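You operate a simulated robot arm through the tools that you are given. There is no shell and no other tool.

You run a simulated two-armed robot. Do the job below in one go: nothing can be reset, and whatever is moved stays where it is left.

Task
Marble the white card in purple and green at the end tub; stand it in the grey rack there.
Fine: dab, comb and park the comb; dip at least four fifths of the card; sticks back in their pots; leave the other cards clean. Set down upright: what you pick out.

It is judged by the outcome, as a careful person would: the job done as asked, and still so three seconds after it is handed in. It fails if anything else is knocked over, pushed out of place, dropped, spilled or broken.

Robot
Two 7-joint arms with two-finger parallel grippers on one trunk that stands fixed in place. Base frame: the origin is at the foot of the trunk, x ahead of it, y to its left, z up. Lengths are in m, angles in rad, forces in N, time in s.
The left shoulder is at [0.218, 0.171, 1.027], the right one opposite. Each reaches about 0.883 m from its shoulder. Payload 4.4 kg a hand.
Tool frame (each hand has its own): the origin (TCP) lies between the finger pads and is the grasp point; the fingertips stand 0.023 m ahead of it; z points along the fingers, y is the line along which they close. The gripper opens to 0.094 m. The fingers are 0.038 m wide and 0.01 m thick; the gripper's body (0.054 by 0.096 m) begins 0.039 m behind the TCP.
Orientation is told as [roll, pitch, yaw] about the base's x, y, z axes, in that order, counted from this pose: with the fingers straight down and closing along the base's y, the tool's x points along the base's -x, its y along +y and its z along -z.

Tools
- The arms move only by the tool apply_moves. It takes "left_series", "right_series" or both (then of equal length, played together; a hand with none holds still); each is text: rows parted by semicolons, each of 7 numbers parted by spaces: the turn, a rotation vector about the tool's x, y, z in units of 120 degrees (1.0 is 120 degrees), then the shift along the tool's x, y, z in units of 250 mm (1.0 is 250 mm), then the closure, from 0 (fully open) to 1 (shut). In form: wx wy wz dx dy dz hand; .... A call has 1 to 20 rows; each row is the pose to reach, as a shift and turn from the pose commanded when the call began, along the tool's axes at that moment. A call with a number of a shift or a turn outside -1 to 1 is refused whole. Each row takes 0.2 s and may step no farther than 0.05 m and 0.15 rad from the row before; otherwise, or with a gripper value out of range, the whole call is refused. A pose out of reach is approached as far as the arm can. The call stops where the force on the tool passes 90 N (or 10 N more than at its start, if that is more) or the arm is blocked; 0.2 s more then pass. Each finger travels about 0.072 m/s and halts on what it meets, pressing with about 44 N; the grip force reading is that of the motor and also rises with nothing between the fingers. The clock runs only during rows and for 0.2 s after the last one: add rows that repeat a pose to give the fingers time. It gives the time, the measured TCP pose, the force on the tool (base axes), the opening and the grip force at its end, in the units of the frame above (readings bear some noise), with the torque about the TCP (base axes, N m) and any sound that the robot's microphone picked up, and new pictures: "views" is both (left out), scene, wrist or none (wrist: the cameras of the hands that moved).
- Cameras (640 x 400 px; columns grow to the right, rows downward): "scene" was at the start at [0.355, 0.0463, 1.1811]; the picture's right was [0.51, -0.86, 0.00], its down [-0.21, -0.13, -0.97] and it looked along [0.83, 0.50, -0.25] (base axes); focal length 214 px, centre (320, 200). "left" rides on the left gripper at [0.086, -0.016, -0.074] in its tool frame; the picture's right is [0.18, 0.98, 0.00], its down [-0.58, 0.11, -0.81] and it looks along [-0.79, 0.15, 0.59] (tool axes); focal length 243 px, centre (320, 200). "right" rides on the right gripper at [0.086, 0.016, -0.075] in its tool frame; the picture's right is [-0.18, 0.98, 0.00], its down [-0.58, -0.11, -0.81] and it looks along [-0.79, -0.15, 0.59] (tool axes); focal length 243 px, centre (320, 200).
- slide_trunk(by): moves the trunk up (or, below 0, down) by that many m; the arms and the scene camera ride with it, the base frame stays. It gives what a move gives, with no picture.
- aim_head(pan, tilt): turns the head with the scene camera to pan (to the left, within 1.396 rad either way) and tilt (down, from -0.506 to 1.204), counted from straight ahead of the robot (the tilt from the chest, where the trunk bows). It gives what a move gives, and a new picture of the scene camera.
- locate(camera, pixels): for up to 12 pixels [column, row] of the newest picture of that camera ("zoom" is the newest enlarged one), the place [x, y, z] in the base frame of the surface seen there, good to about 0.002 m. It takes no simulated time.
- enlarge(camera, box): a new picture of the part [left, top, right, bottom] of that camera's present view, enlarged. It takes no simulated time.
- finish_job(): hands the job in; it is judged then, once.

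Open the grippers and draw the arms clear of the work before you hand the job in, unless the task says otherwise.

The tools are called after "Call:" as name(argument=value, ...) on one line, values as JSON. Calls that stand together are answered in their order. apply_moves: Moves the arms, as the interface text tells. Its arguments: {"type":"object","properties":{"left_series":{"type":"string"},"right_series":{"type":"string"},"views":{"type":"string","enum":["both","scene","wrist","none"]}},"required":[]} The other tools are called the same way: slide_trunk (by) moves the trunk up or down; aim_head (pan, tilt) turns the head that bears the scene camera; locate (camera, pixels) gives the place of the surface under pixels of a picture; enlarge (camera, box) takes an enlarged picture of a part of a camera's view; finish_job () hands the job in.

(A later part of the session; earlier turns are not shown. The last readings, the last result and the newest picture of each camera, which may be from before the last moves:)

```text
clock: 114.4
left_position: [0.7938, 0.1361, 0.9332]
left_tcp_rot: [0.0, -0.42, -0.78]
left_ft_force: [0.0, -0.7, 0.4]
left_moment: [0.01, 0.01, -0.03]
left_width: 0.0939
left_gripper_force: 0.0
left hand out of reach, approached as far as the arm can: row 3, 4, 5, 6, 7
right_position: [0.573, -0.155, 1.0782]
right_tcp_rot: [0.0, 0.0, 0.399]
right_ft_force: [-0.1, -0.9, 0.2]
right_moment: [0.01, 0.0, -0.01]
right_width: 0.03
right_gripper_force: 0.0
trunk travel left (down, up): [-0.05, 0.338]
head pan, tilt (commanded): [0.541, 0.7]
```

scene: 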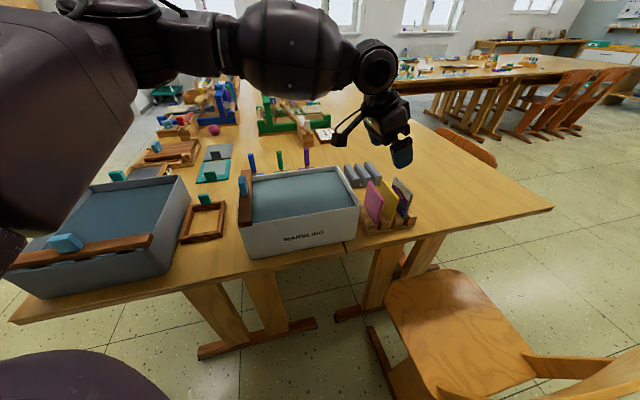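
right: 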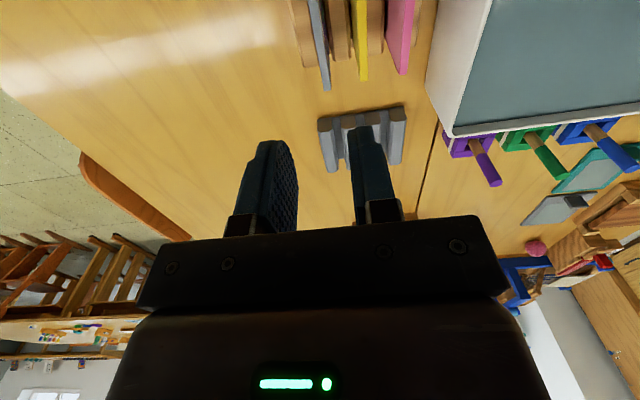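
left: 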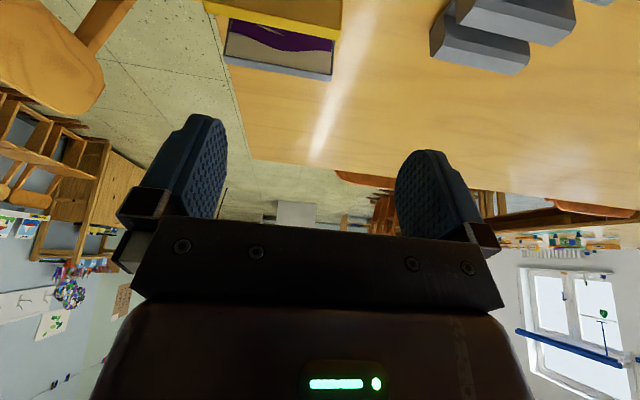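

Still limited. I reduce the lean to 0.2 rad (raising a little) and then try again toward the card.

Call:
apply_moves(left_series="0 0.035 0 -0.02 0 -0.05 0; 0 0.07 0 -0.04 0 -0.1 0; 0 0.105 0 -0.04 0 -0.1 0; 0 0.105 0 -0.04 0 -0.1 0", views="none")

```text
clock: 115.4
left_position: [0.8009, 0.189, 0.9774]
left_tcp_rot: [0.001, -0.2, -0.779]
left_ft_force: [1.0, 0.0, -0.4]
left_moment: [-0.03, -0.03, 0.0]
left_width: 0.0936
left_gripper_force: 0.1
left hand out of reach, approached as far as the arm can: row 1, 2, 3, 4
right_position: [0.5738, -0.1555, 1.0792]
right_tcp_rot: [0.0, 0.0, 0.397]
right_ft_force: [0.4, -0.3, 0.6]
right_moment: [-0.01, -0.03, -0.05]
right_width: 0.03
right_gripper_force: 0.0
trunk travel left (down, up): [-0.05, 0.338]
head pan, tilt (commanded): [0.541, 0.7]
```

The left arm can't come far enough inward for the wooden rack. With the card now upright in the wooden slot, the remaining simple option is regripping it with the right hand strongly leaned in the card's plane; I first test empty-handed whether the right arm can reach the grey rack that way. Left goes back first.

Call:
apply_moves(left_series="0 0 0 0.1027 0.0243 -0.0909 0; 0 0 0 0.2053 0.0487 -0.1817 0; 0 0 0 0.308 0.073 -0.2726 0; 0 0 0 0.4107 0.0973 -0.3635 0; 0 0 0 0.5133 0.1217 -0.4543 0; 0 0 0 0.616 0.146 -0.5452 0; 0 0 0 0.616 0.146 -0.5452 0", views="none")

```text
clock: 117.0
left_position: [0.6997, 0.3396, 1.0796]
left_tcp_rot: [-0.003, -0.199, -0.78]
left_ft_force: [-0.3, 0.6, 0.7]
left_moment: [0.01, 0.0, -0.03]
left_width: 0.094
left_gripper_force: 0.0
right_position: [0.5743, -0.1546, 1.079]
right_tcp_rot: [-0.002, 0.003, 0.397]
right_ft_force: [0.8, 0.0, -0.1]
right_moment: [-0.01, -0.03, 0.01]
right_width: 0.0299
right_gripper_force: 0.0
trunk travel left (down, up): [-0.05, 0.338]
head pan, tilt (commanded): [0.541, 0.7]
```

Now the right arm (empty): I lean it gradually, first to (0.66,0.00,1.05) with pitch −0.4, yaw 0.6.

Call:
apply_moves(right_series="-0.0032 -0.0317 -0.0159 -0.0925 0.0729 0.0193 0.68; -0.0065 -0.0634 -0.0319 -0.1851 0.1459 0.0387 0.68; -0.0097 -0.0952 -0.0478 -0.2776 0.2188 0.058 0.68; -0.0129 -0.1269 -0.0637 -0.3701 0.2917 0.0773 0.68; -0.0162 -0.1586 -0.0797 -0.4627 0.3647 0.0967 0.68; -0.0194 -0.1903 -0.0956 -0.5552 0.4376 0.116 0.68; -0.0194 -0.1903 -0.0956 -0.5552 0.4376 0.116 0.68", views="none")

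```text
clock: 118.6
left_position: [0.7006, 0.3407, 1.0807]
left_tcp_rot: [-0.001, -0.2, -0.779]
left_ft_force: [0.2, 0.1, -1.1]
left_moment: [0.01, 0.0, 0.0]
left_width: 0.0943
left_gripper_force: 0.0
right_position: [0.659, 0.0002, 1.0515]
right_tcp_rot: [0.0, -0.4, 0.601]
right_ft_force: [-0.9, 0.9, -0.4]
right_moment: [-0.02, 0.02, 0.01]
right_width: 0.0302
right_gripper_force: 0.1
trunk travel left (down, up): [-0.05, 0.338]
head pan, tilt (commanded): [0.541, 0.7]
```

Good. Next to (0.76,0.07,1.00) with pitch −0.7 (40° lean) and yaw 0.8.

Call:
apply_moves(right_series="-0.01 -0.0286 -0.0164 -0.0745 0.0006 0.0762 0.68; -0.02 -0.0571 -0.0327 -0.149 0.0013 0.1525 0.68; -0.0301 -0.0857 -0.0491 -0.2234 0.0019 0.2287 0.68; -0.0401 -0.1142 -0.0654 -0.2979 0.0026 0.305 0.68; -0.0501 -0.1428 -0.0818 -0.3724 0.0032 0.3812 0.68; -0.0501 -0.1428 -0.0818 -0.3724 0.0032 0.3812 0.68", views="scene")

```text
clock: 120.0
left_position: [0.7009, 0.3391, 1.0807]
left_tcp_rot: [0.001, -0.2, -0.781]
left_ft_force: [-0.5, 0.3, 0.6]
left_moment: [-0.01, 0.02, 0.0]
left_width: 0.0939
left_gripper_force: 0.0
right_position: [0.7599, 0.0713, 0.9976]
right_tcp_rot: [-0.001, -0.702, 0.803]
right_ft_force: [-0.2, -0.1, 0.7]
right_moment: [-0.01, 0.0, 0.03]
right_width: 0.0301
right_gripper_force: 0.2
trunk travel left (down, up): [-0.05, 0.338]
head pan, tilt (commanded): [0.541, 0.7]
```

scene: 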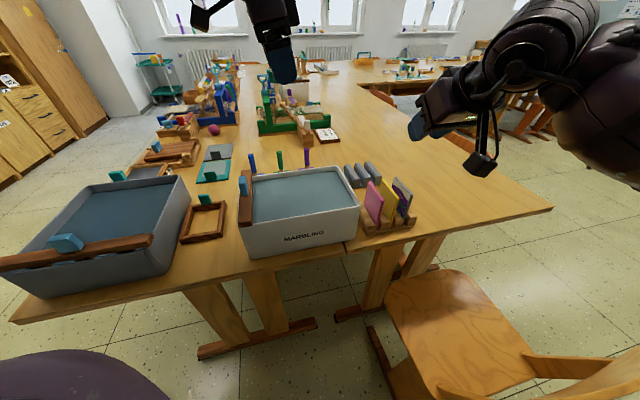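

Reached exactly. Now outward over the grey rack: target (u 0.7655, v 0.505, z≈0.95) with the same attitude.

Call:
apply_moves(right_series="0 0 0 -0.0689 -0.0141 0.1019 0.68; 0 0 0 -0.1379 -0.0281 0.2039 0.68; 0 0 0 -0.2068 -0.0422 0.3058 0.68; 0 0 0 -0.2757 -0.0563 0.4077 0.68; 0 0 0 -0.3447 -0.0703 0.5097 0.68; 0 0 0 -0.4136 -0.0844 0.6116 0.68; 0 0 0 -0.4136 -0.0844 0.6116 0.68", views="scene")

```text
clock: 121.6
left_position: [0.7007, 0.3405, 1.0806]
left_tcp_rot: [0.0, -0.201, -0.779]
left_ft_force: [0.9, 0.5, -0.1]
left_moment: [-0.01, -0.02, 0.03]
left_width: 0.094
left_gripper_force: 0.0
right_position: [0.8984, 0.1841, 0.9471]
right_tcp_rot: [0.0, -0.7, 0.8]
right_ft_force: [-0.6, 0.4, -0.4]
right_moment: [0.0, 0.0, 0.02]
right_width: 0.0302
right_gripper_force: 0.0
trunk travel left (down, up): [-0.05, 0.338]
head pan, tilt (commanded): [0.541, 0.7]
```

scene: 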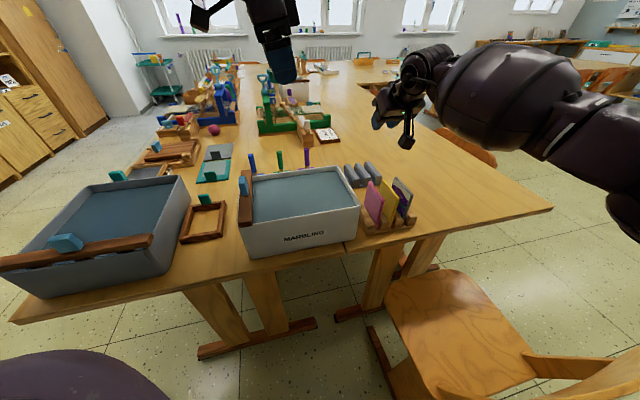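

The right arm reaches over the grey rack with a 40° lean without any warning, so regripping this way will work. I measure the wrist-camera box and hand outline here to check clearances to the neighbouring cards.

Call:
enlarge(camera="scene", box=[350, 60, 450, 170])

```text
3.64 times, centred on (400, 115) of scene
```

zoom: 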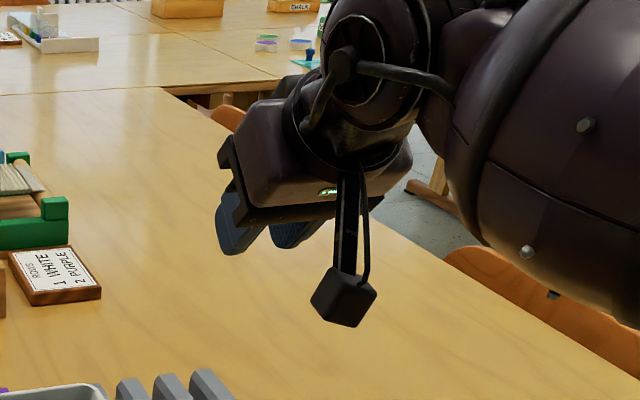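

Call:
locate(camera="zoom", pixels=[[320, 272], [370, 288], [357, 318], [316, 300], [342, 285], [358, 290], [347, 240], [240, 225], [235, 250], [290, 235], [350, 180], [400, 165]])

```text
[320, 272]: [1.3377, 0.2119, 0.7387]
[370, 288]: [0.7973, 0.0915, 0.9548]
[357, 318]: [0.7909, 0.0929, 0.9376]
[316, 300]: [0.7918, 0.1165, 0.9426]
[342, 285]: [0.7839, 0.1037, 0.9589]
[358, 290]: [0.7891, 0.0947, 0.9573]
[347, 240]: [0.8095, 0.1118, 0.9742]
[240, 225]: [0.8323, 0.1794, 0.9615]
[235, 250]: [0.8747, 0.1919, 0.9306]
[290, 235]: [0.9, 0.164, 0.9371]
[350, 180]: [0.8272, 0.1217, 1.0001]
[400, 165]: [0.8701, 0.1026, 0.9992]
```

The camera box spans z −12…+13 mm about the TCP and stays 4 mm beside the yellow card for the outermost slot (v≈0.505), so that slot is best. I test the reach a bit lower and farther (u≈0.78, z≈0.89).

Call:
apply_moves(right_series="0 0 0 0.0341 0 0.0707 0.68; 0 0 0 0.0683 0 0.1413 0.68; 0 0 0 0.1024 0 0.212 0.68; 0 0 0 0.1024 0 0.212 0.68", views="wrist")

```text
clock: 122.6
left_position: [0.7022, 0.3398, 1.0804]
left_tcp_rot: [0.002, -0.201, -0.78]
left_ft_force: [0.1, -0.7, -0.6]
left_moment: [-0.02, 0.01, -0.02]
left_width: 0.0943
left_gripper_force: 0.2
right_position: [0.9093, 0.194, 0.8901]
right_tcp_rot: [0.0, -0.699, 0.802]
right_ft_force: [0.1, 0.2, -0.3]
right_moment: [0.0, -0.01, 0.04]
right_width: 0.0298
right_gripper_force: 0.0
trunk travel left (down, up): [-0.05, 0.338]
head pan, tilt (commanded): [0.541, 0.7]
```

right: 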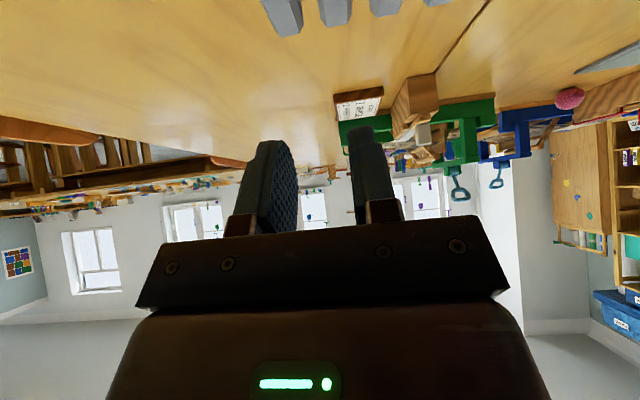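

Reached with margin. Now I rise and go back over the white card in the wooden rack, same attitude (u≈0.605, v≈0.506, z≈1.0).

Call:
apply_moves(right_series="0 0 0 -0.0943 0 -0.1123 0.68; 0 0 0 -0.1887 0 -0.2247 0.68; 0 0 0 -0.283 0 -0.337 0.68; 0 0 0 -0.1757 0.0018 -0.427 0.68; 0 0 0 -0.0684 0.0035 -0.5171 0.68; 0 0 0 0.039 0.0053 -0.6071 0.68; 0 0 0 0.1463 0.007 -0.6972 0.68; 0 0 0 0.2536 0.0088 -0.7872 0.68; 0 0 0 0.2536 0.0088 -0.7872 0.68", views="both")

```text
clock: 124.6
left_position: [0.7005, 0.34, 1.0809]
left_tcp_rot: [0.0, -0.199, -0.779]
left_ft_force: [-0.1, 0.6, -0.8]
left_moment: [0.02, 0.02, -0.02]
left_width: 0.0941
left_gripper_force: 0.1
right_position: [0.7849, 0.0697, 1.0013]
right_tcp_rot: [0.001, -0.7, 0.8]
right_ft_force: [1.0, -0.1, -0.9]
right_moment: [0.02, -0.01, 0.01]
right_width: 0.0302
right_gripper_force: 0.0
trunk travel left (down, up): [-0.05, 0.338]
head pan, tilt (commanded): [0.541, 0.7]
```

scene: 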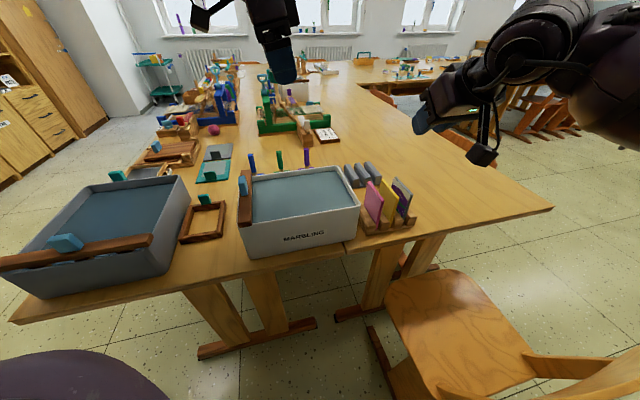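
right: 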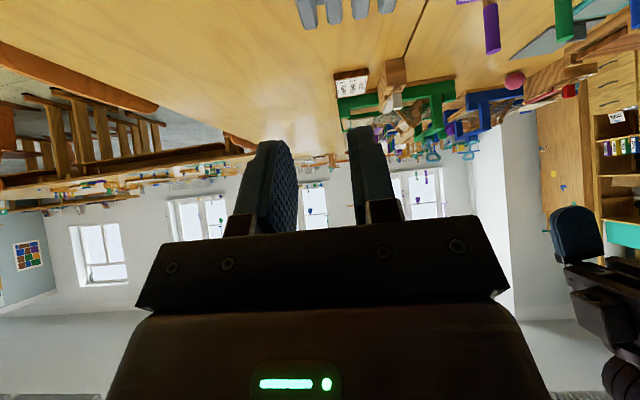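

At (u 0.604, v 0.506). I lower to z≈0.90, just above the card, and check alignment from the scene camera.

Call:
apply_moves(right_series="0 0 0 0.0643 -0.002 0.0766 0.68; 0 0 0 0.1286 -0.002 0.1532 0.68; 0 0 0 0.1929 -0.002 0.2298 0.68; 0 0 0 0.2572 -0.002 0.3064 0.68; 0 0 0 0.2572 -0.002 0.3064 0.68", views="both")

Call:
enlarge(camera="scene", box=[350, 110, 480, 240])

```text
clock: 125.8
left_position: [0.7001, 0.3395, 1.0809]
left_tcp_rot: [0.0, -0.202, -0.781]
left_ft_force: [-0.3, -1.4, -0.2]
left_moment: [-0.01, -0.02, 0.03]
left_width: 0.094
left_gripper_force: 0.0
right_position: [0.7859, 0.0697, 0.9017]
right_tcp_rot: [0.001, -0.7, 0.801]
right_ft_force: [-0.7, 0.4, -0.1]
right_moment: [0.02, -0.02, -0.01]
right_width: 0.0299
right_gripper_force: 0.1
trunk travel left (down, up): [-0.05, 0.338]
head pan, tilt (commanded): [0.541, 0.7]
```

scene: 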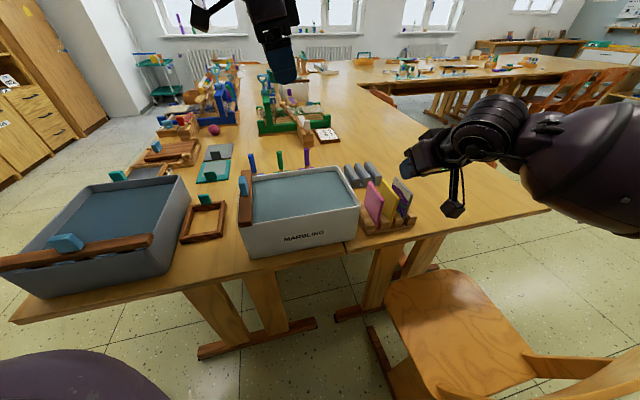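
right: 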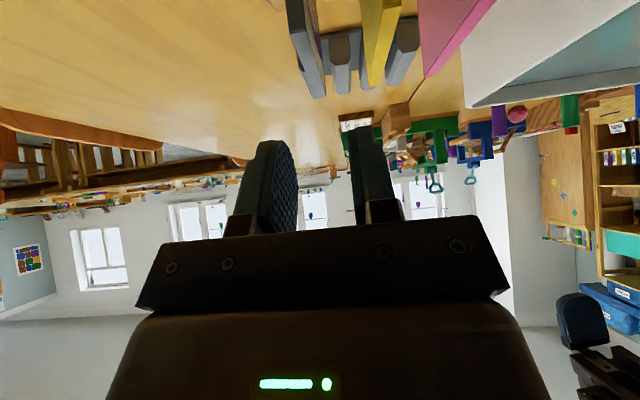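

```text
3.08 times, centred on (415, 175) of scene
```

zoom: 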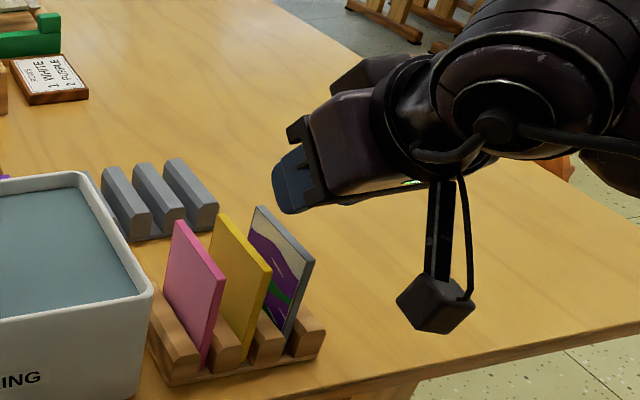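

The white card's top edge lies in line between the fingers (column ≈318). I lower the last 4.8 cm so the pads straddle its near top corner.

Call:
apply_moves(right_series="0 0 0 0.0412 0 0.049 0.68; 0 0 0 0.0823 0 0.0981 0.68; 0 0 0 0.1235 0 0.1471 0.68; 0 0 0 0.1235 0 0.1471 0.68", views="both")

Call:
enlarge(camera="scene", box=[350, 110, 480, 240])

Call:
enlarge(camera="right", box=[220, 0, 420, 240])

```text
clock: 126.8
left_position: [0.6987, 0.3396, 1.0794]
left_tcp_rot: [0.001, -0.201, -0.781]
left_ft_force: [0.0, 0.0, 0.0]
left_moment: [-0.02, 0.01, 0.02]
left_width: 0.0942
left_gripper_force: 0.0
right_position: [0.7861, 0.0696, 0.8528]
right_tcp_rot: [-0.001, -0.699, 0.801]
right_ft_force: [-0.4, -0.5, -0.2]
right_moment: [-0.03, 0.04, 0.01]
right_width: 0.0301
right_gripper_force: 0.1
trunk travel left (down, up): [-0.05, 0.338]
head pan, tilt (commanded): [0.541, 0.7]
```

scene: 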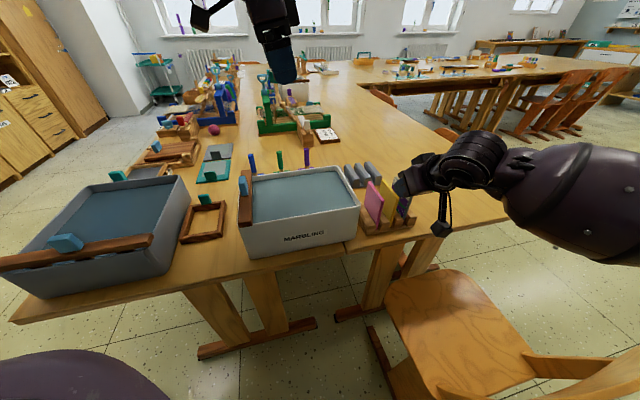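
right: 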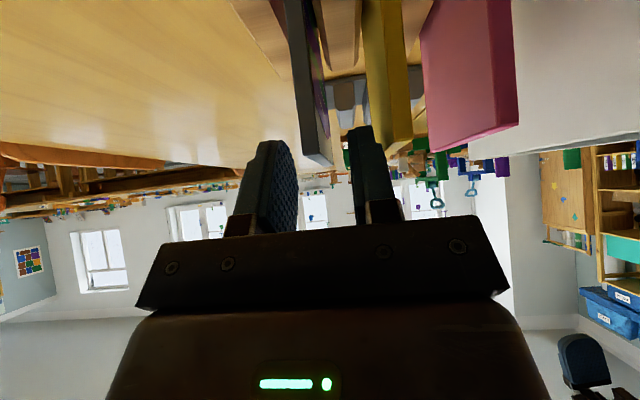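

```text
3.08 times, centred on (415, 175) of scene
```

zoom: 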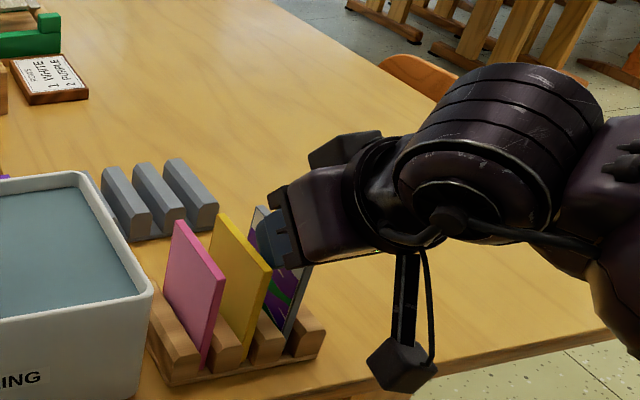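

```text
1.67 times, centred on (320, 120) of right
```

zoom: 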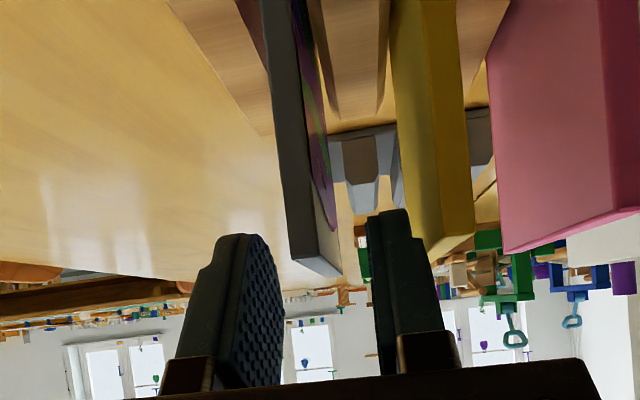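

The card's near-top corner sits between the pads. I close on it.

Call:
apply_moves(right_series="0 0 0 0 0 0 0.8; 0 0 0 0 0 0 0.9; 0 0 0 0 0 0 1; 0 0 0 0 0 0 1; 0 0 0 0 0 0 1", views="both")

Call:
enlarge(camera="scene", box=[350, 130, 450, 240])

```text
clock: 128.0
left_position: [0.6998, 0.339, 1.0806]
left_tcp_rot: [-0.001, -0.202, -0.778]
left_ft_force: [0.6, -0.2, 0.2]
left_moment: [0.01, 0.0, -0.03]
left_width: 0.0936
left_gripper_force: 0.1
right_position: [0.7849, 0.0683, 0.8523]
right_tcp_rot: [-0.001, -0.699, 0.8]
right_ft_force: [-0.2, 0.2, -0.2]
right_moment: [-0.03, -0.02, 0.03]
right_width: 0.0052
right_gripper_force: 44.5
trunk travel left (down, up): [-0.05, 0.338]
head pan, tilt (commanded): [0.541, 0.7]
```

scene: 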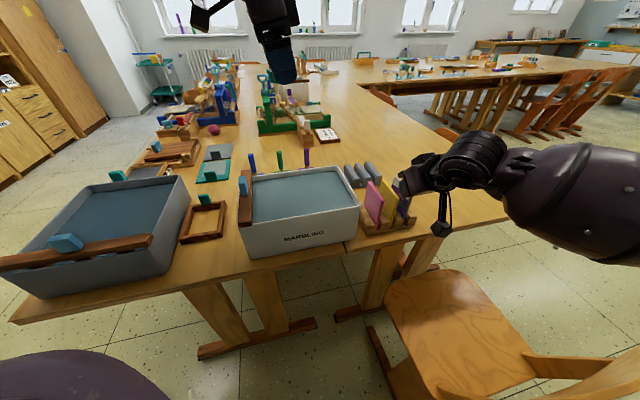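
right: 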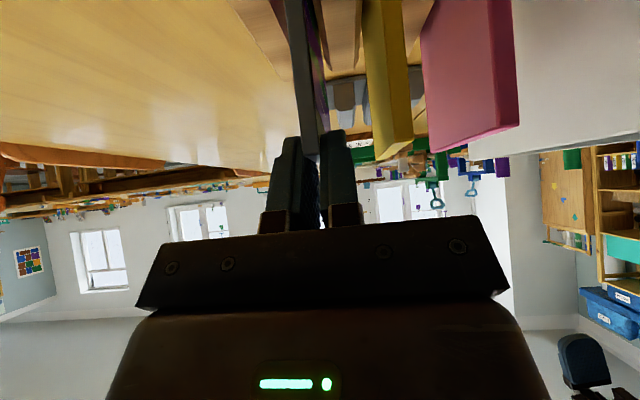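

```text
3.64 times, centred on (400, 185) of scene
```

zoom: 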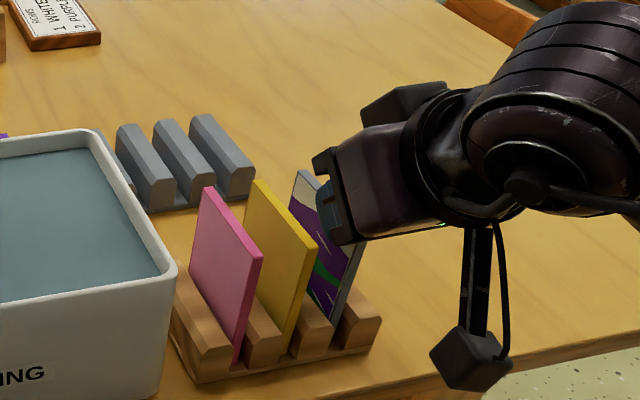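

Gripped (5 mm). I lift it straight up 12 cm.

Call:
apply_moves(right_series="0 0 0 -0.0257 0 -0.0306 1; 0 0 0 -0.0772 0 -0.0919 1; 0 0 0 -0.1543 0 -0.1839 1; 0 0 0 -0.2315 0 -0.2758 1; 0 0 0 -0.3086 0 -0.3677 1; 0 0 0 -0.3086 0 -0.3677 1", views="both")

Call:
enlarge(camera="scene", box=[350, 100, 460, 220])

```text
clock: 129.4
left_position: [0.7005, 0.3397, 1.0794]
left_tcp_rot: [-0.004, -0.199, -0.781]
left_ft_force: [0.8, -0.2, 0.1]
left_moment: [-0.01, 0.0, 0.01]
left_width: 0.0936
left_gripper_force: 0.1
right_position: [0.7843, 0.069, 0.9715]
right_tcp_rot: [0.003, -0.698, 0.798]
right_ft_force: [-0.6, 0.3, -0.6]
right_moment: [0.01, -0.01, -0.04]
right_width: 0.0053
right_gripper_force: 44.2
trunk travel left (down, up): [-0.05, 0.338]
head pan, tilt (commanded): [0.541, 0.7]
```

scene: 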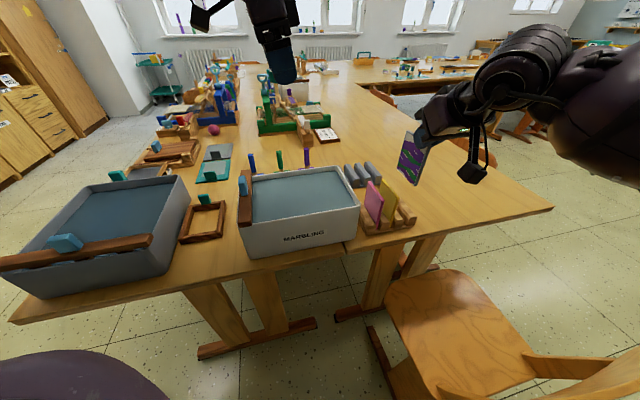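
right: 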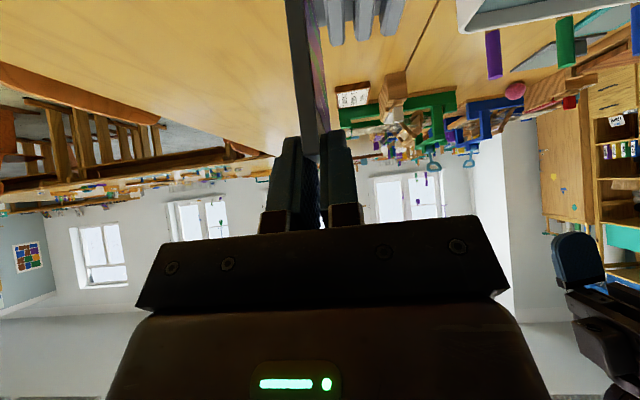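

```text
3.33 times, centred on (405, 160) of scene
```

zoom: 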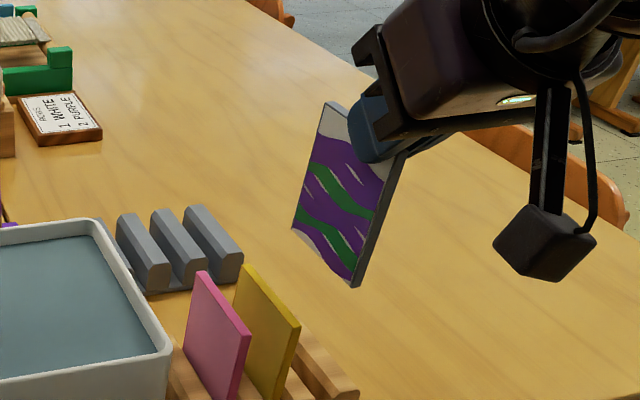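

The card hangs upright in the leaned hand. I locate its corners to fix the card's position relative to the TCP.

Call:
locate(camera="zoom", pixels=[[352, 281], [296, 229], [326, 106], [360, 275], [398, 160], [320, 255], [310, 170], [404, 158]])

Call:
enlarge(camera="right", box=[270, 0, 400, 180])

```text
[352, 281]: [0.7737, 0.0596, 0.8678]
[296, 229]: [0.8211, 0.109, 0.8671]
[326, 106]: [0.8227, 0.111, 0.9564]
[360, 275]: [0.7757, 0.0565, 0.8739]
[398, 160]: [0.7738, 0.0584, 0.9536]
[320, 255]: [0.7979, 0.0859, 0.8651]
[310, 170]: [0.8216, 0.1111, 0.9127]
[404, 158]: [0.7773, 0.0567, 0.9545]
```

```text
2.22 times, centred on (335, 90) of right
```

zoom: 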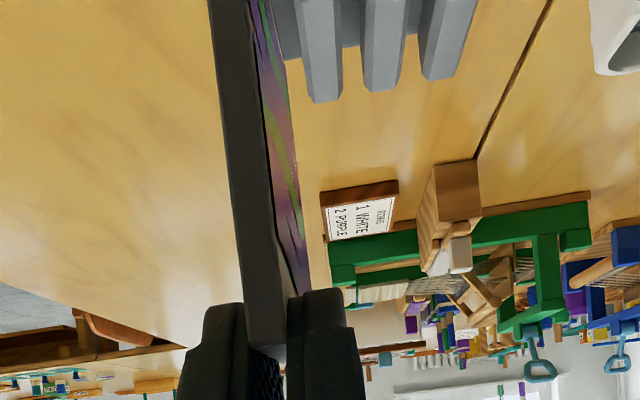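

The card is upright: bottom edge level at z≈0.867, card centre 21 mm ahead of the TCP along u. I carry it outward over the outermost grey slot (card centre target u≈0.79, v≈0.5056).

Call:
apply_moves(right_series="0 0 0 -0.0841 -0.0009 0.0707 1; 0 0 0 -0.1682 -0.0019 0.1414 1; 0 0 0 -0.2523 -0.0028 0.2121 1; 0 0 0 -0.3364 -0.0037 0.2828 1; 0 0 0 -0.4205 -0.0047 0.3535 1; 0 0 0 -0.5046 -0.0056 0.4242 1; 0 0 0 -0.5046 -0.0056 0.4242 1", views="both")

Call:
enlarge(camera="scene", box=[330, 80, 450, 220])

Call:
enlarge(camera="right", box=[250, 0, 410, 150])

```text
clock: 131.0
left_position: [0.7003, 0.3404, 1.0798]
left_tcp_rot: [0.001, -0.202, -0.78]
left_ft_force: [-0.1, -0.3, -0.1]
left_moment: [-0.01, 0.01, 0.01]
left_width: 0.0937
left_gripper_force: 0.1
right_position: [0.9001, 0.187, 0.9722]
right_tcp_rot: [0.001, -0.699, 0.8]
right_ft_force: [-0.9, -0.2, 0.4]
right_moment: [-0.01, 0.01, -0.01]
right_width: 0.0053
right_gripper_force: 44.5
trunk travel left (down, up): [-0.05, 0.338]
head pan, tilt (commanded): [0.541, 0.7]
```

scene: 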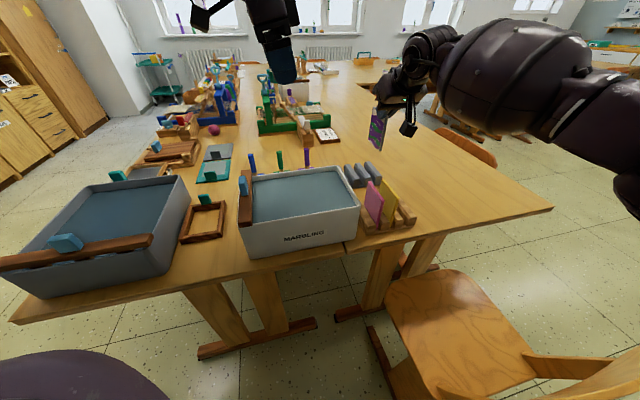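
right: 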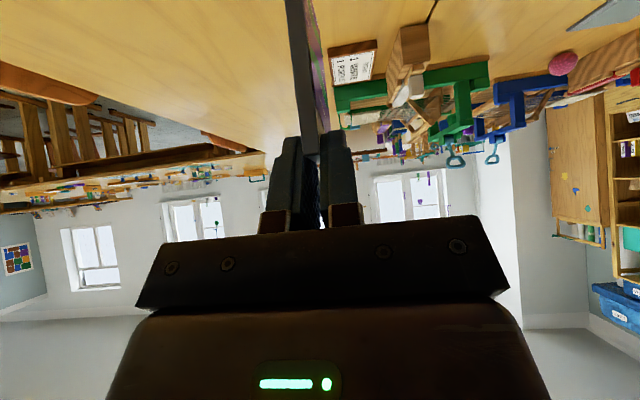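

```text
2.86 times, centred on (390, 150) of scene
```

zoom: 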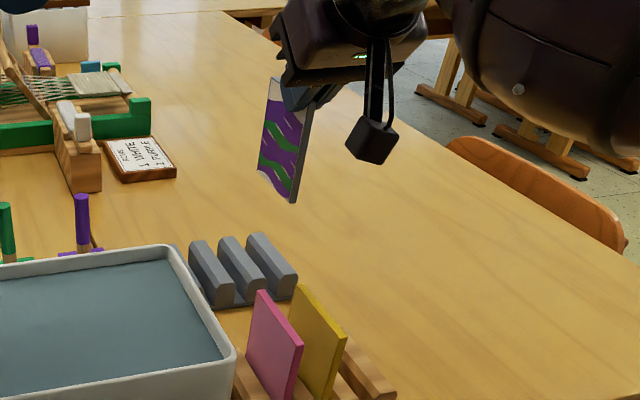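

```text
2.67 times, centred on (330, 75) of right
```

zoom: 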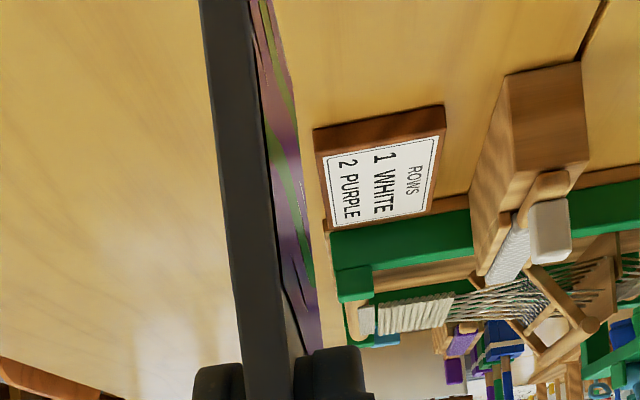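

Over the slot without warnings. I enlarge the rack and the card's foot in the scene view to align precisely.

Call:
enlarge(camera="scene", box=[340, 140, 410, 200])

```text
6.67 times, centred on (375, 170) of scene
```

zoom: 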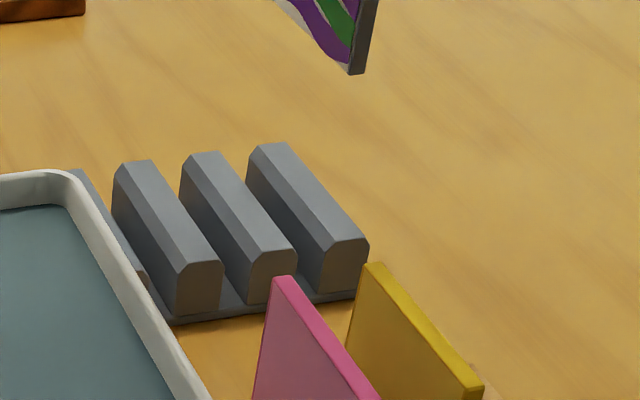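

Call:
locate(camera="zoom", pixels=[[337, 240], [362, 238], [264, 150], [283, 147], [266, 250], [291, 248], [195, 158], [215, 156], [328, 250], [298, 262], [349, 70], [361, 72]])

Call:
locate(camera="zoom", pixels=[[312, 298], [318, 290], [305, 285], [322, 275], [355, 60], [345, 66], [330, 265], [300, 290], [285, 300], [345, 292], [296, 245], [250, 185]])

```text
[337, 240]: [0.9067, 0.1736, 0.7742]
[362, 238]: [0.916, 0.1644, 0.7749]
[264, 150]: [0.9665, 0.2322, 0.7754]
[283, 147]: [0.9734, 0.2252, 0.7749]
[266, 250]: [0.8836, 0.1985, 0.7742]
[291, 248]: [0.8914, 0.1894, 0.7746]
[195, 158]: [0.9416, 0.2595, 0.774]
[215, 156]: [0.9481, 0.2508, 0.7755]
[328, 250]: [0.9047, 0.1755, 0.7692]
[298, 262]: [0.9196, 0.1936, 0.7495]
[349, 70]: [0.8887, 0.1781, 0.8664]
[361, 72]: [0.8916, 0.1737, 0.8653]
```

```text
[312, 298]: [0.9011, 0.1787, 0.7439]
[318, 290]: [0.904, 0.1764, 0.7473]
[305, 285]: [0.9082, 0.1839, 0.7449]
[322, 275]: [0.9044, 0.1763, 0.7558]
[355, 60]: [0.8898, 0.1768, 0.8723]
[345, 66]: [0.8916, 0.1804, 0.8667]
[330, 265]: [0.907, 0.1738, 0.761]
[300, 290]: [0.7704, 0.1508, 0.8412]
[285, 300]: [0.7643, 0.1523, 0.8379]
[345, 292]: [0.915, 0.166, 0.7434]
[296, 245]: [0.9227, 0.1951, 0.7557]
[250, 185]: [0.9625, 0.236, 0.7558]
```

Slot centre is about v≈0.5065 here and its base begins at u≈0.762. I shift +1.2 mm in v and +8 mm in u, then lower until the card's foot is just above the bars.

Call:
apply_moves(right_series="0 0 0 -0.0245 -0.0053 0.0206 1; 0 0 0 0.0302 -0.0053 0.0857 1; 0 0 0 0.0849 -0.0053 0.1507 1; 0 0 0 0.1396 -0.0053 0.2158 1; 0 0 0 0.1943 -0.0053 0.2809 1; 0 0 0 0.1943 -0.0053 0.2809 1", views="both")

Call:
enlarge(camera="scene", box=[340, 120, 430, 210])

```text
clock: 132.4
left_position: [0.6998, 0.3375, 1.0802]
left_tcp_rot: [0.0, -0.201, -0.78]
left_ft_force: [0.5, -0.5, 0.0]
left_moment: [-0.03, 0.04, -0.01]
left_width: 0.094
left_gripper_force: 0.1
right_position: [0.9066, 0.1896, 0.8882]
right_tcp_rot: [0.0, -0.699, 0.802]
right_ft_force: [-0.1, -0.6, 0.2]
right_moment: [0.01, -0.02, 0.0]
right_width: 0.0056
right_gripper_force: 44.0
trunk travel left (down, up): [-0.05, 0.338]
head pan, tilt (commanded): [0.541, 0.7]
```

scene: 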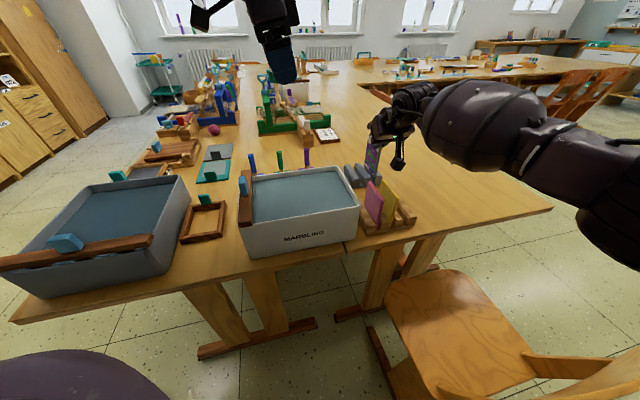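
right: 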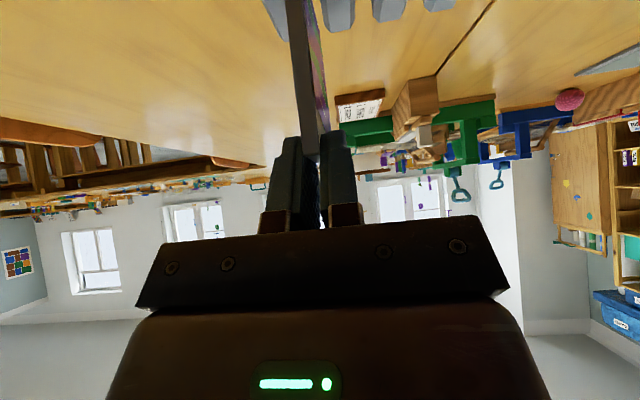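

```text
4.44 times, centred on (385, 165) of scene
```

zoom: 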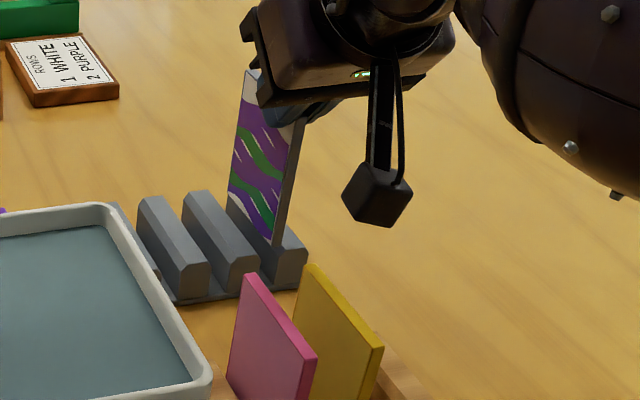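

The card's foot is just above the bars. I check from the wrist view that it's between the two bars.

Call:
enlarge(camera="right", box=[250, 0, 370, 80])

Call:
locate(camera="zoom", pixels=[[200, 10], [245, 10], [120, 40], [150, 80], [170, 100], [400, 40], [380, 100], [420, 100], [270, 20], [210, 150], [255, 150], [160, 40]])

```text
5.00 times, centred on (310, 40) of right
```

zoom: 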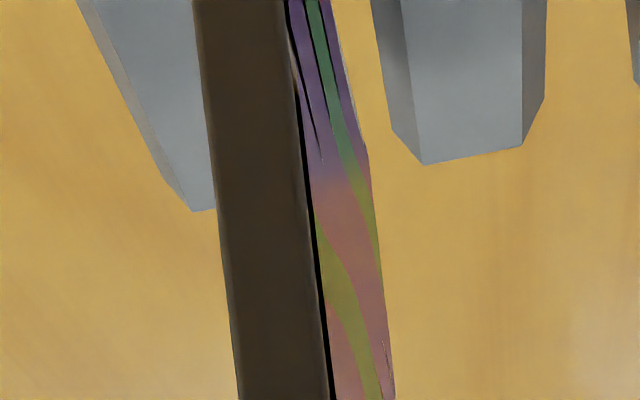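

```text
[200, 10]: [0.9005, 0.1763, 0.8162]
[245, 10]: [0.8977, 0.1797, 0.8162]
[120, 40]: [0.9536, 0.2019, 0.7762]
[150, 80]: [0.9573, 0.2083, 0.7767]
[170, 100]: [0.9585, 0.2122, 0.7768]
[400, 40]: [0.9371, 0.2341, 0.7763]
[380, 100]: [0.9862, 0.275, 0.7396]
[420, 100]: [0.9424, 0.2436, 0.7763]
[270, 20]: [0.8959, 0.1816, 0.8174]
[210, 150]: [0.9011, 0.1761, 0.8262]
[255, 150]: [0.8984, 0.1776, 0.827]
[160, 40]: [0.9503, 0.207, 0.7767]
```

Estimates put the card within ~1–2 mm of the slot's middle (clearance about ±5 mm). I lower it slowly into the slot.

Call:
apply_moves(right_series="0 0 0 0.0206 0 0.0245 1; 0 0 0 0.0412 0 0.049 1; 0 0 0 0.0618 0 0.0735 1; 0 0 0 0.0772 0 0.0919 1; 0 0 0 0.0849 0 0.101 1; 0 0 0 0.0849 0 0.101 1", views="both")

Call:
enlarge(camera="scene", box=[340, 130, 430, 220])

```text
clock: 133.8
left_position: [0.7005, 0.3402, 1.0803]
left_tcp_rot: [0.0, -0.202, -0.78]
left_ft_force: [0.8, -0.8, 0.6]
left_moment: [-0.01, -0.02, 0.01]
left_width: 0.094
left_gripper_force: 0.2
right_position: [0.9079, 0.1912, 0.8542]
right_tcp_rot: [0.0, -0.701, 0.801]
right_ft_force: [0.8, -0.4, 0.4]
right_moment: [0.03, 0.0, 0.0]
right_width: 0.0055
right_gripper_force: 43.8
trunk travel left (down, up): [-0.05, 0.338]
head pan, tilt (commanded): [0.541, 0.7]
```

scene: 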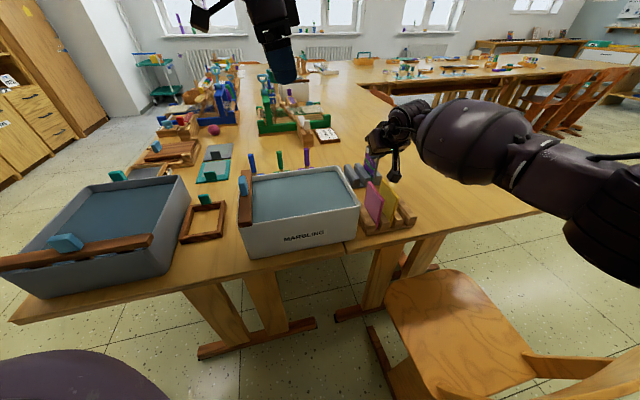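
right: 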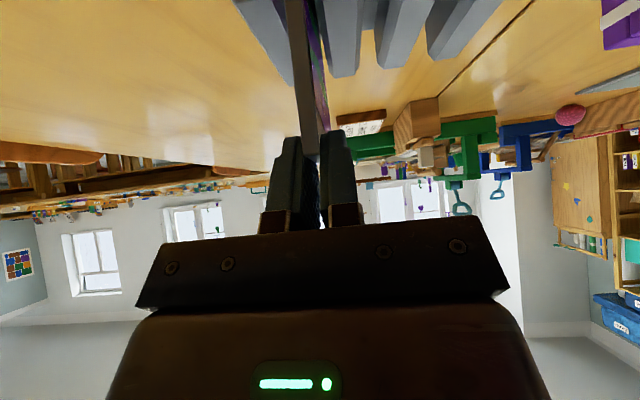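

```text
4.44 times, centred on (385, 175) of scene
```

zoom: 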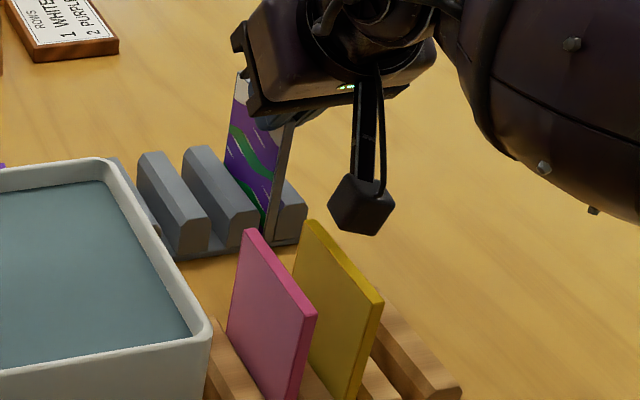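

The card is in the slot with no contact force, foot ~2 mm above the base. I take a close look at how it sits between the bars.

Call:
enlarge(camera="scene", box=[355, 145, 415, 195])

Call:
enlarge(camera="right", box=[220, 0, 380, 100])

```text
8.00 times, centred on (385, 170) of scene
```

zoom: 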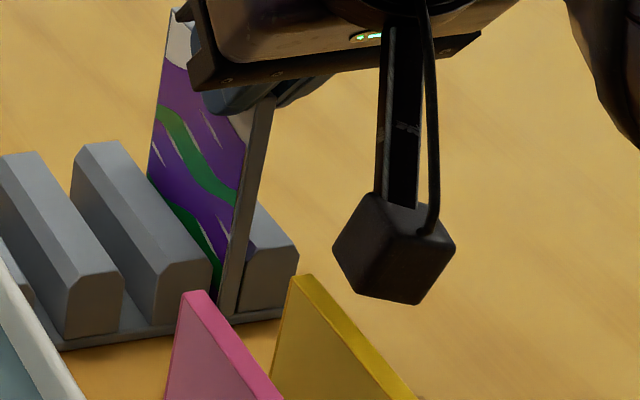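

```text
4.00 times, centred on (300, 50) of right
```

zoom: 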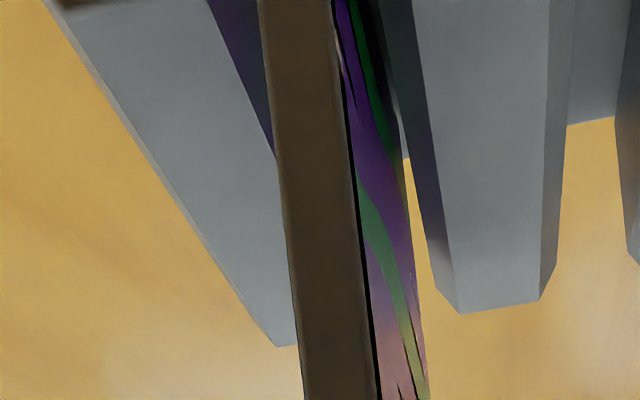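

It stands centred between the bars. I lower 1.5 mm more and read the force before releasing.

Call:
apply_moves(right_series="0 0 0 0.0026 0 0.0031 1; 0 0 0 0.0039 0 0.0046 1; 0 0 0 0.0039 0 0.0046 1", views="none")

```text
clock: 134.6
left_position: [0.6994, 0.3391, 1.0802]
left_tcp_rot: [0.0, -0.199, -0.779]
left_ft_force: [0.4, 0.0, 0.2]
left_moment: [0.02, -0.03, 0.04]
left_width: 0.094
left_gripper_force: 0.0
right_position: [0.9081, 0.1908, 0.8536]
right_tcp_rot: [0.0, -0.7, 0.801]
right_ft_force: [0.5, 0.7, 0.0]
right_moment: [0.0, -0.03, 0.02]
right_width: 0.0054
right_gripper_force: 43.9
trunk travel left (down, up): [-0.05, 0.338]
head pan, tilt (commanded): [0.541, 0.7]
```

Still no contact; I lower one more millimetre.

Call:
apply_moves(right_series="0 0 0 0.0026 0 0.0031 1; 0 0 0 0.0026 0 0.0031 1", views="none")

```text
clock: 135.2
left_position: [0.7001, 0.3392, 1.0811]
left_tcp_rot: [-0.001, -0.201, -0.782]
left_ft_force: [0.0, 0.7, 0.1]
left_moment: [-0.03, -0.02, 0.0]
left_width: 0.0942
left_gripper_force: 0.1
right_position: [0.9084, 0.1913, 0.8518]
right_tcp_rot: [0.001, -0.7, 0.801]
right_ft_force: [-0.8, -0.7, 2.5]
right_moment: [-0.02, -0.02, -0.01]
right_width: 0.0055
right_gripper_force: 43.8
trunk travel left (down, up): [-0.05, 0.338]
head pan, tilt (commanded): [0.541, 0.7]
```

A light 2.5 N contact: the card has touched the base. I open slowly to 30 mm without moving.

Call:
apply_moves(right_series="0 0 0 0 0 0 0.95; 0 0 0 0 0 0 0.92; 0 0 0 0 0 0 0.88; 0 0 0 0 0 0 0.82; 0 0 0 0 0 0 0.75; 0 0 0 0 0 0 0.7; 0 0 0 0 0 0 0.7", views="both")

Call:
enlarge(camera="scene", box=[345, 140, 425, 210])

Call:
enlarge(camera="right", box=[220, 0, 420, 200])

```text
clock: 136.8
left_position: [0.701, 0.339, 1.081]
left_tcp_rot: [0.0, -0.201, -0.78]
left_ft_force: [-0.3, -0.7, -0.7]
left_moment: [-0.03, -0.02, 0.0]
left_width: 0.0941
left_gripper_force: 0.0
right_position: [0.9082, 0.1911, 0.8519]
right_tcp_rot: [-0.001, -0.699, 0.8]
right_ft_force: [0.6, 0.3, 0.1]
right_moment: [-0.01, 0.01, 0.0]
right_width: 0.0283
right_gripper_force: 0.1
trunk travel left (down, up): [-0.05, 0.338]
head pan, tilt (commanded): [0.541, 0.7]
```

scene: 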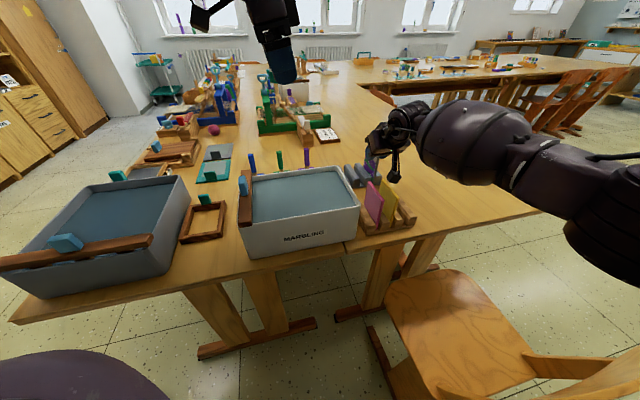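
right: 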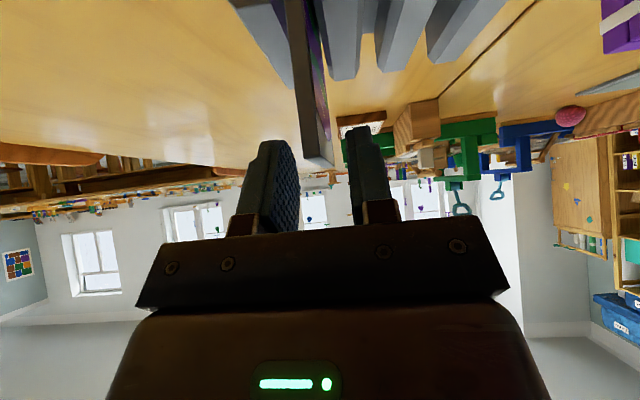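

```text
5.71 times, centred on (385, 175) of scene
```

zoom: 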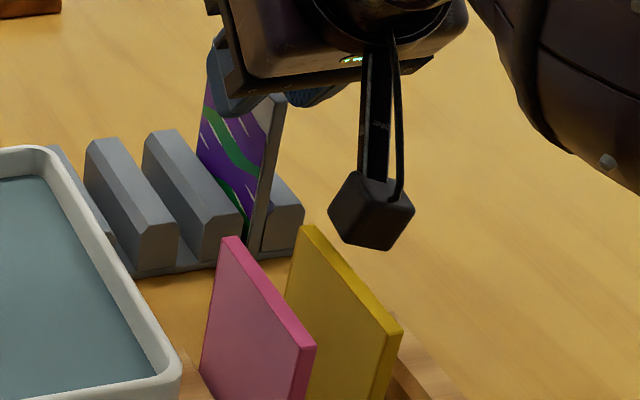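

```text
2.00 times, centred on (320, 100) of right
```

zoom: 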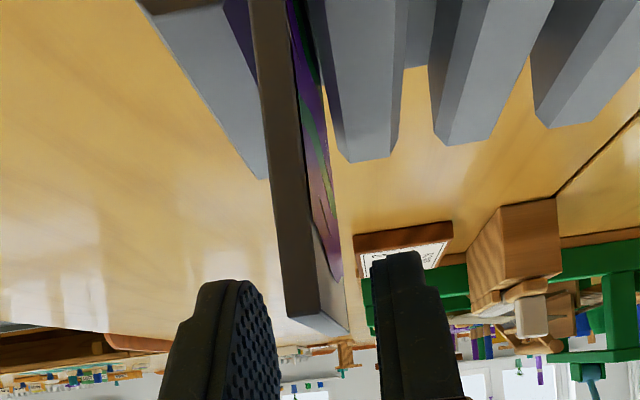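

The card stands freely upright in the grey rack with the fingers open around it. I rise straight up 12 cm, then look.

Call:
apply_moves(right_series="0 0 0 -0.0257 0 -0.0306 0.7; 0 0 0 -0.0772 0 -0.0919 0.7; 0 0 0 -0.1543 0 -0.1839 0.7; 0 0 0 -0.2315 0 -0.2758 0.7; 0 0 0 -0.3086 0 -0.3677 0.7; 0 0 0 -0.3086 0 -0.3677 0.7", views="both")

Call:
enlarge(camera="scene", box=[330, 130, 430, 240])

```text
clock: 138.2
left_position: [0.7009, 0.3401, 1.0797]
left_tcp_rot: [-0.001, -0.199, -0.78]
left_ft_force: [0.3, 0.4, -0.7]
left_moment: [0.0, -0.01, -0.01]
left_width: 0.0942
left_gripper_force: 0.1
right_position: [0.9091, 0.192, 0.9719]
right_tcp_rot: [0.002, -0.699, 0.8]
right_ft_force: [0.5, 0.6, 0.6]
right_moment: [0.01, 0.01, 0.03]
right_width: 0.0283
right_gripper_force: 0.0
trunk travel left (down, up): [-0.05, 0.338]
head pan, tilt (commanded): [0.541, 0.7]
```

scene: 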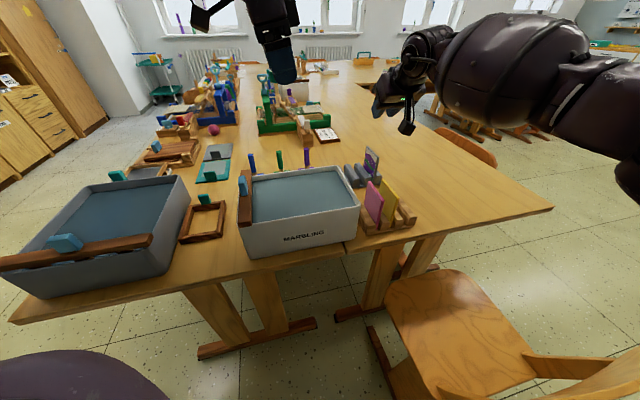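
right: 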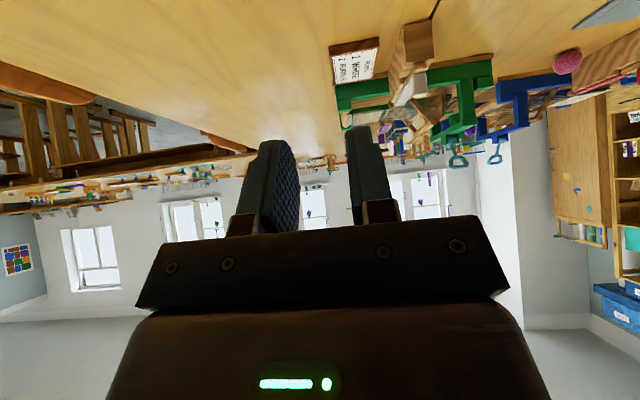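

```text
3.64 times, centred on (380, 185) of scene
```

zoom: 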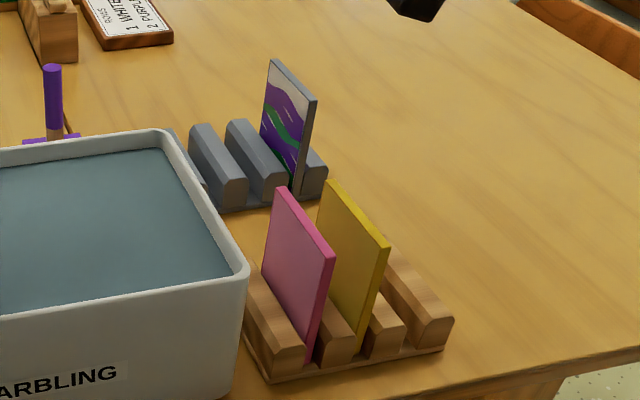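

The marbled card stands upright in the grey rack. I withdraw the right arm back and up along the way it came.

Call:
apply_moves(right_series="0 0 0 0.0679 0.0017 -0.1006 0.7; 0 0 0 0.1358 0.0034 -0.2012 0.7; 0 0 0 0.2037 0.0051 -0.3018 0.7; 0 0 0 0.2715 0.0068 -0.4024 0.7; 0 0 0 0.3394 0.0085 -0.503 0.7; 0 0 0 0.4073 0.0102 -0.6036 0.7; 0 0 0 0.4073 0.0102 -0.6036 0.7", views="none")

```text
clock: 139.8
left_position: [0.6998, 0.3387, 1.0795]
left_tcp_rot: [0.0, -0.199, -0.78]
left_ft_force: [-0.3, -0.1, 0.8]
left_moment: [0.04, -0.03, 0.01]
left_width: 0.0938
left_gripper_force: 0.1
right_position: [0.7838, 0.0684, 1.0228]
right_tcp_rot: [0.002, -0.697, 0.799]
right_ft_force: [0.7, -0.1, 0.6]
right_moment: [0.02, -0.01, -0.01]
right_width: 0.0281
right_gripper_force: 0.1
trunk travel left (down, up): [-0.05, 0.338]
head pan, tilt (commanded): [0.541, 0.7]
```

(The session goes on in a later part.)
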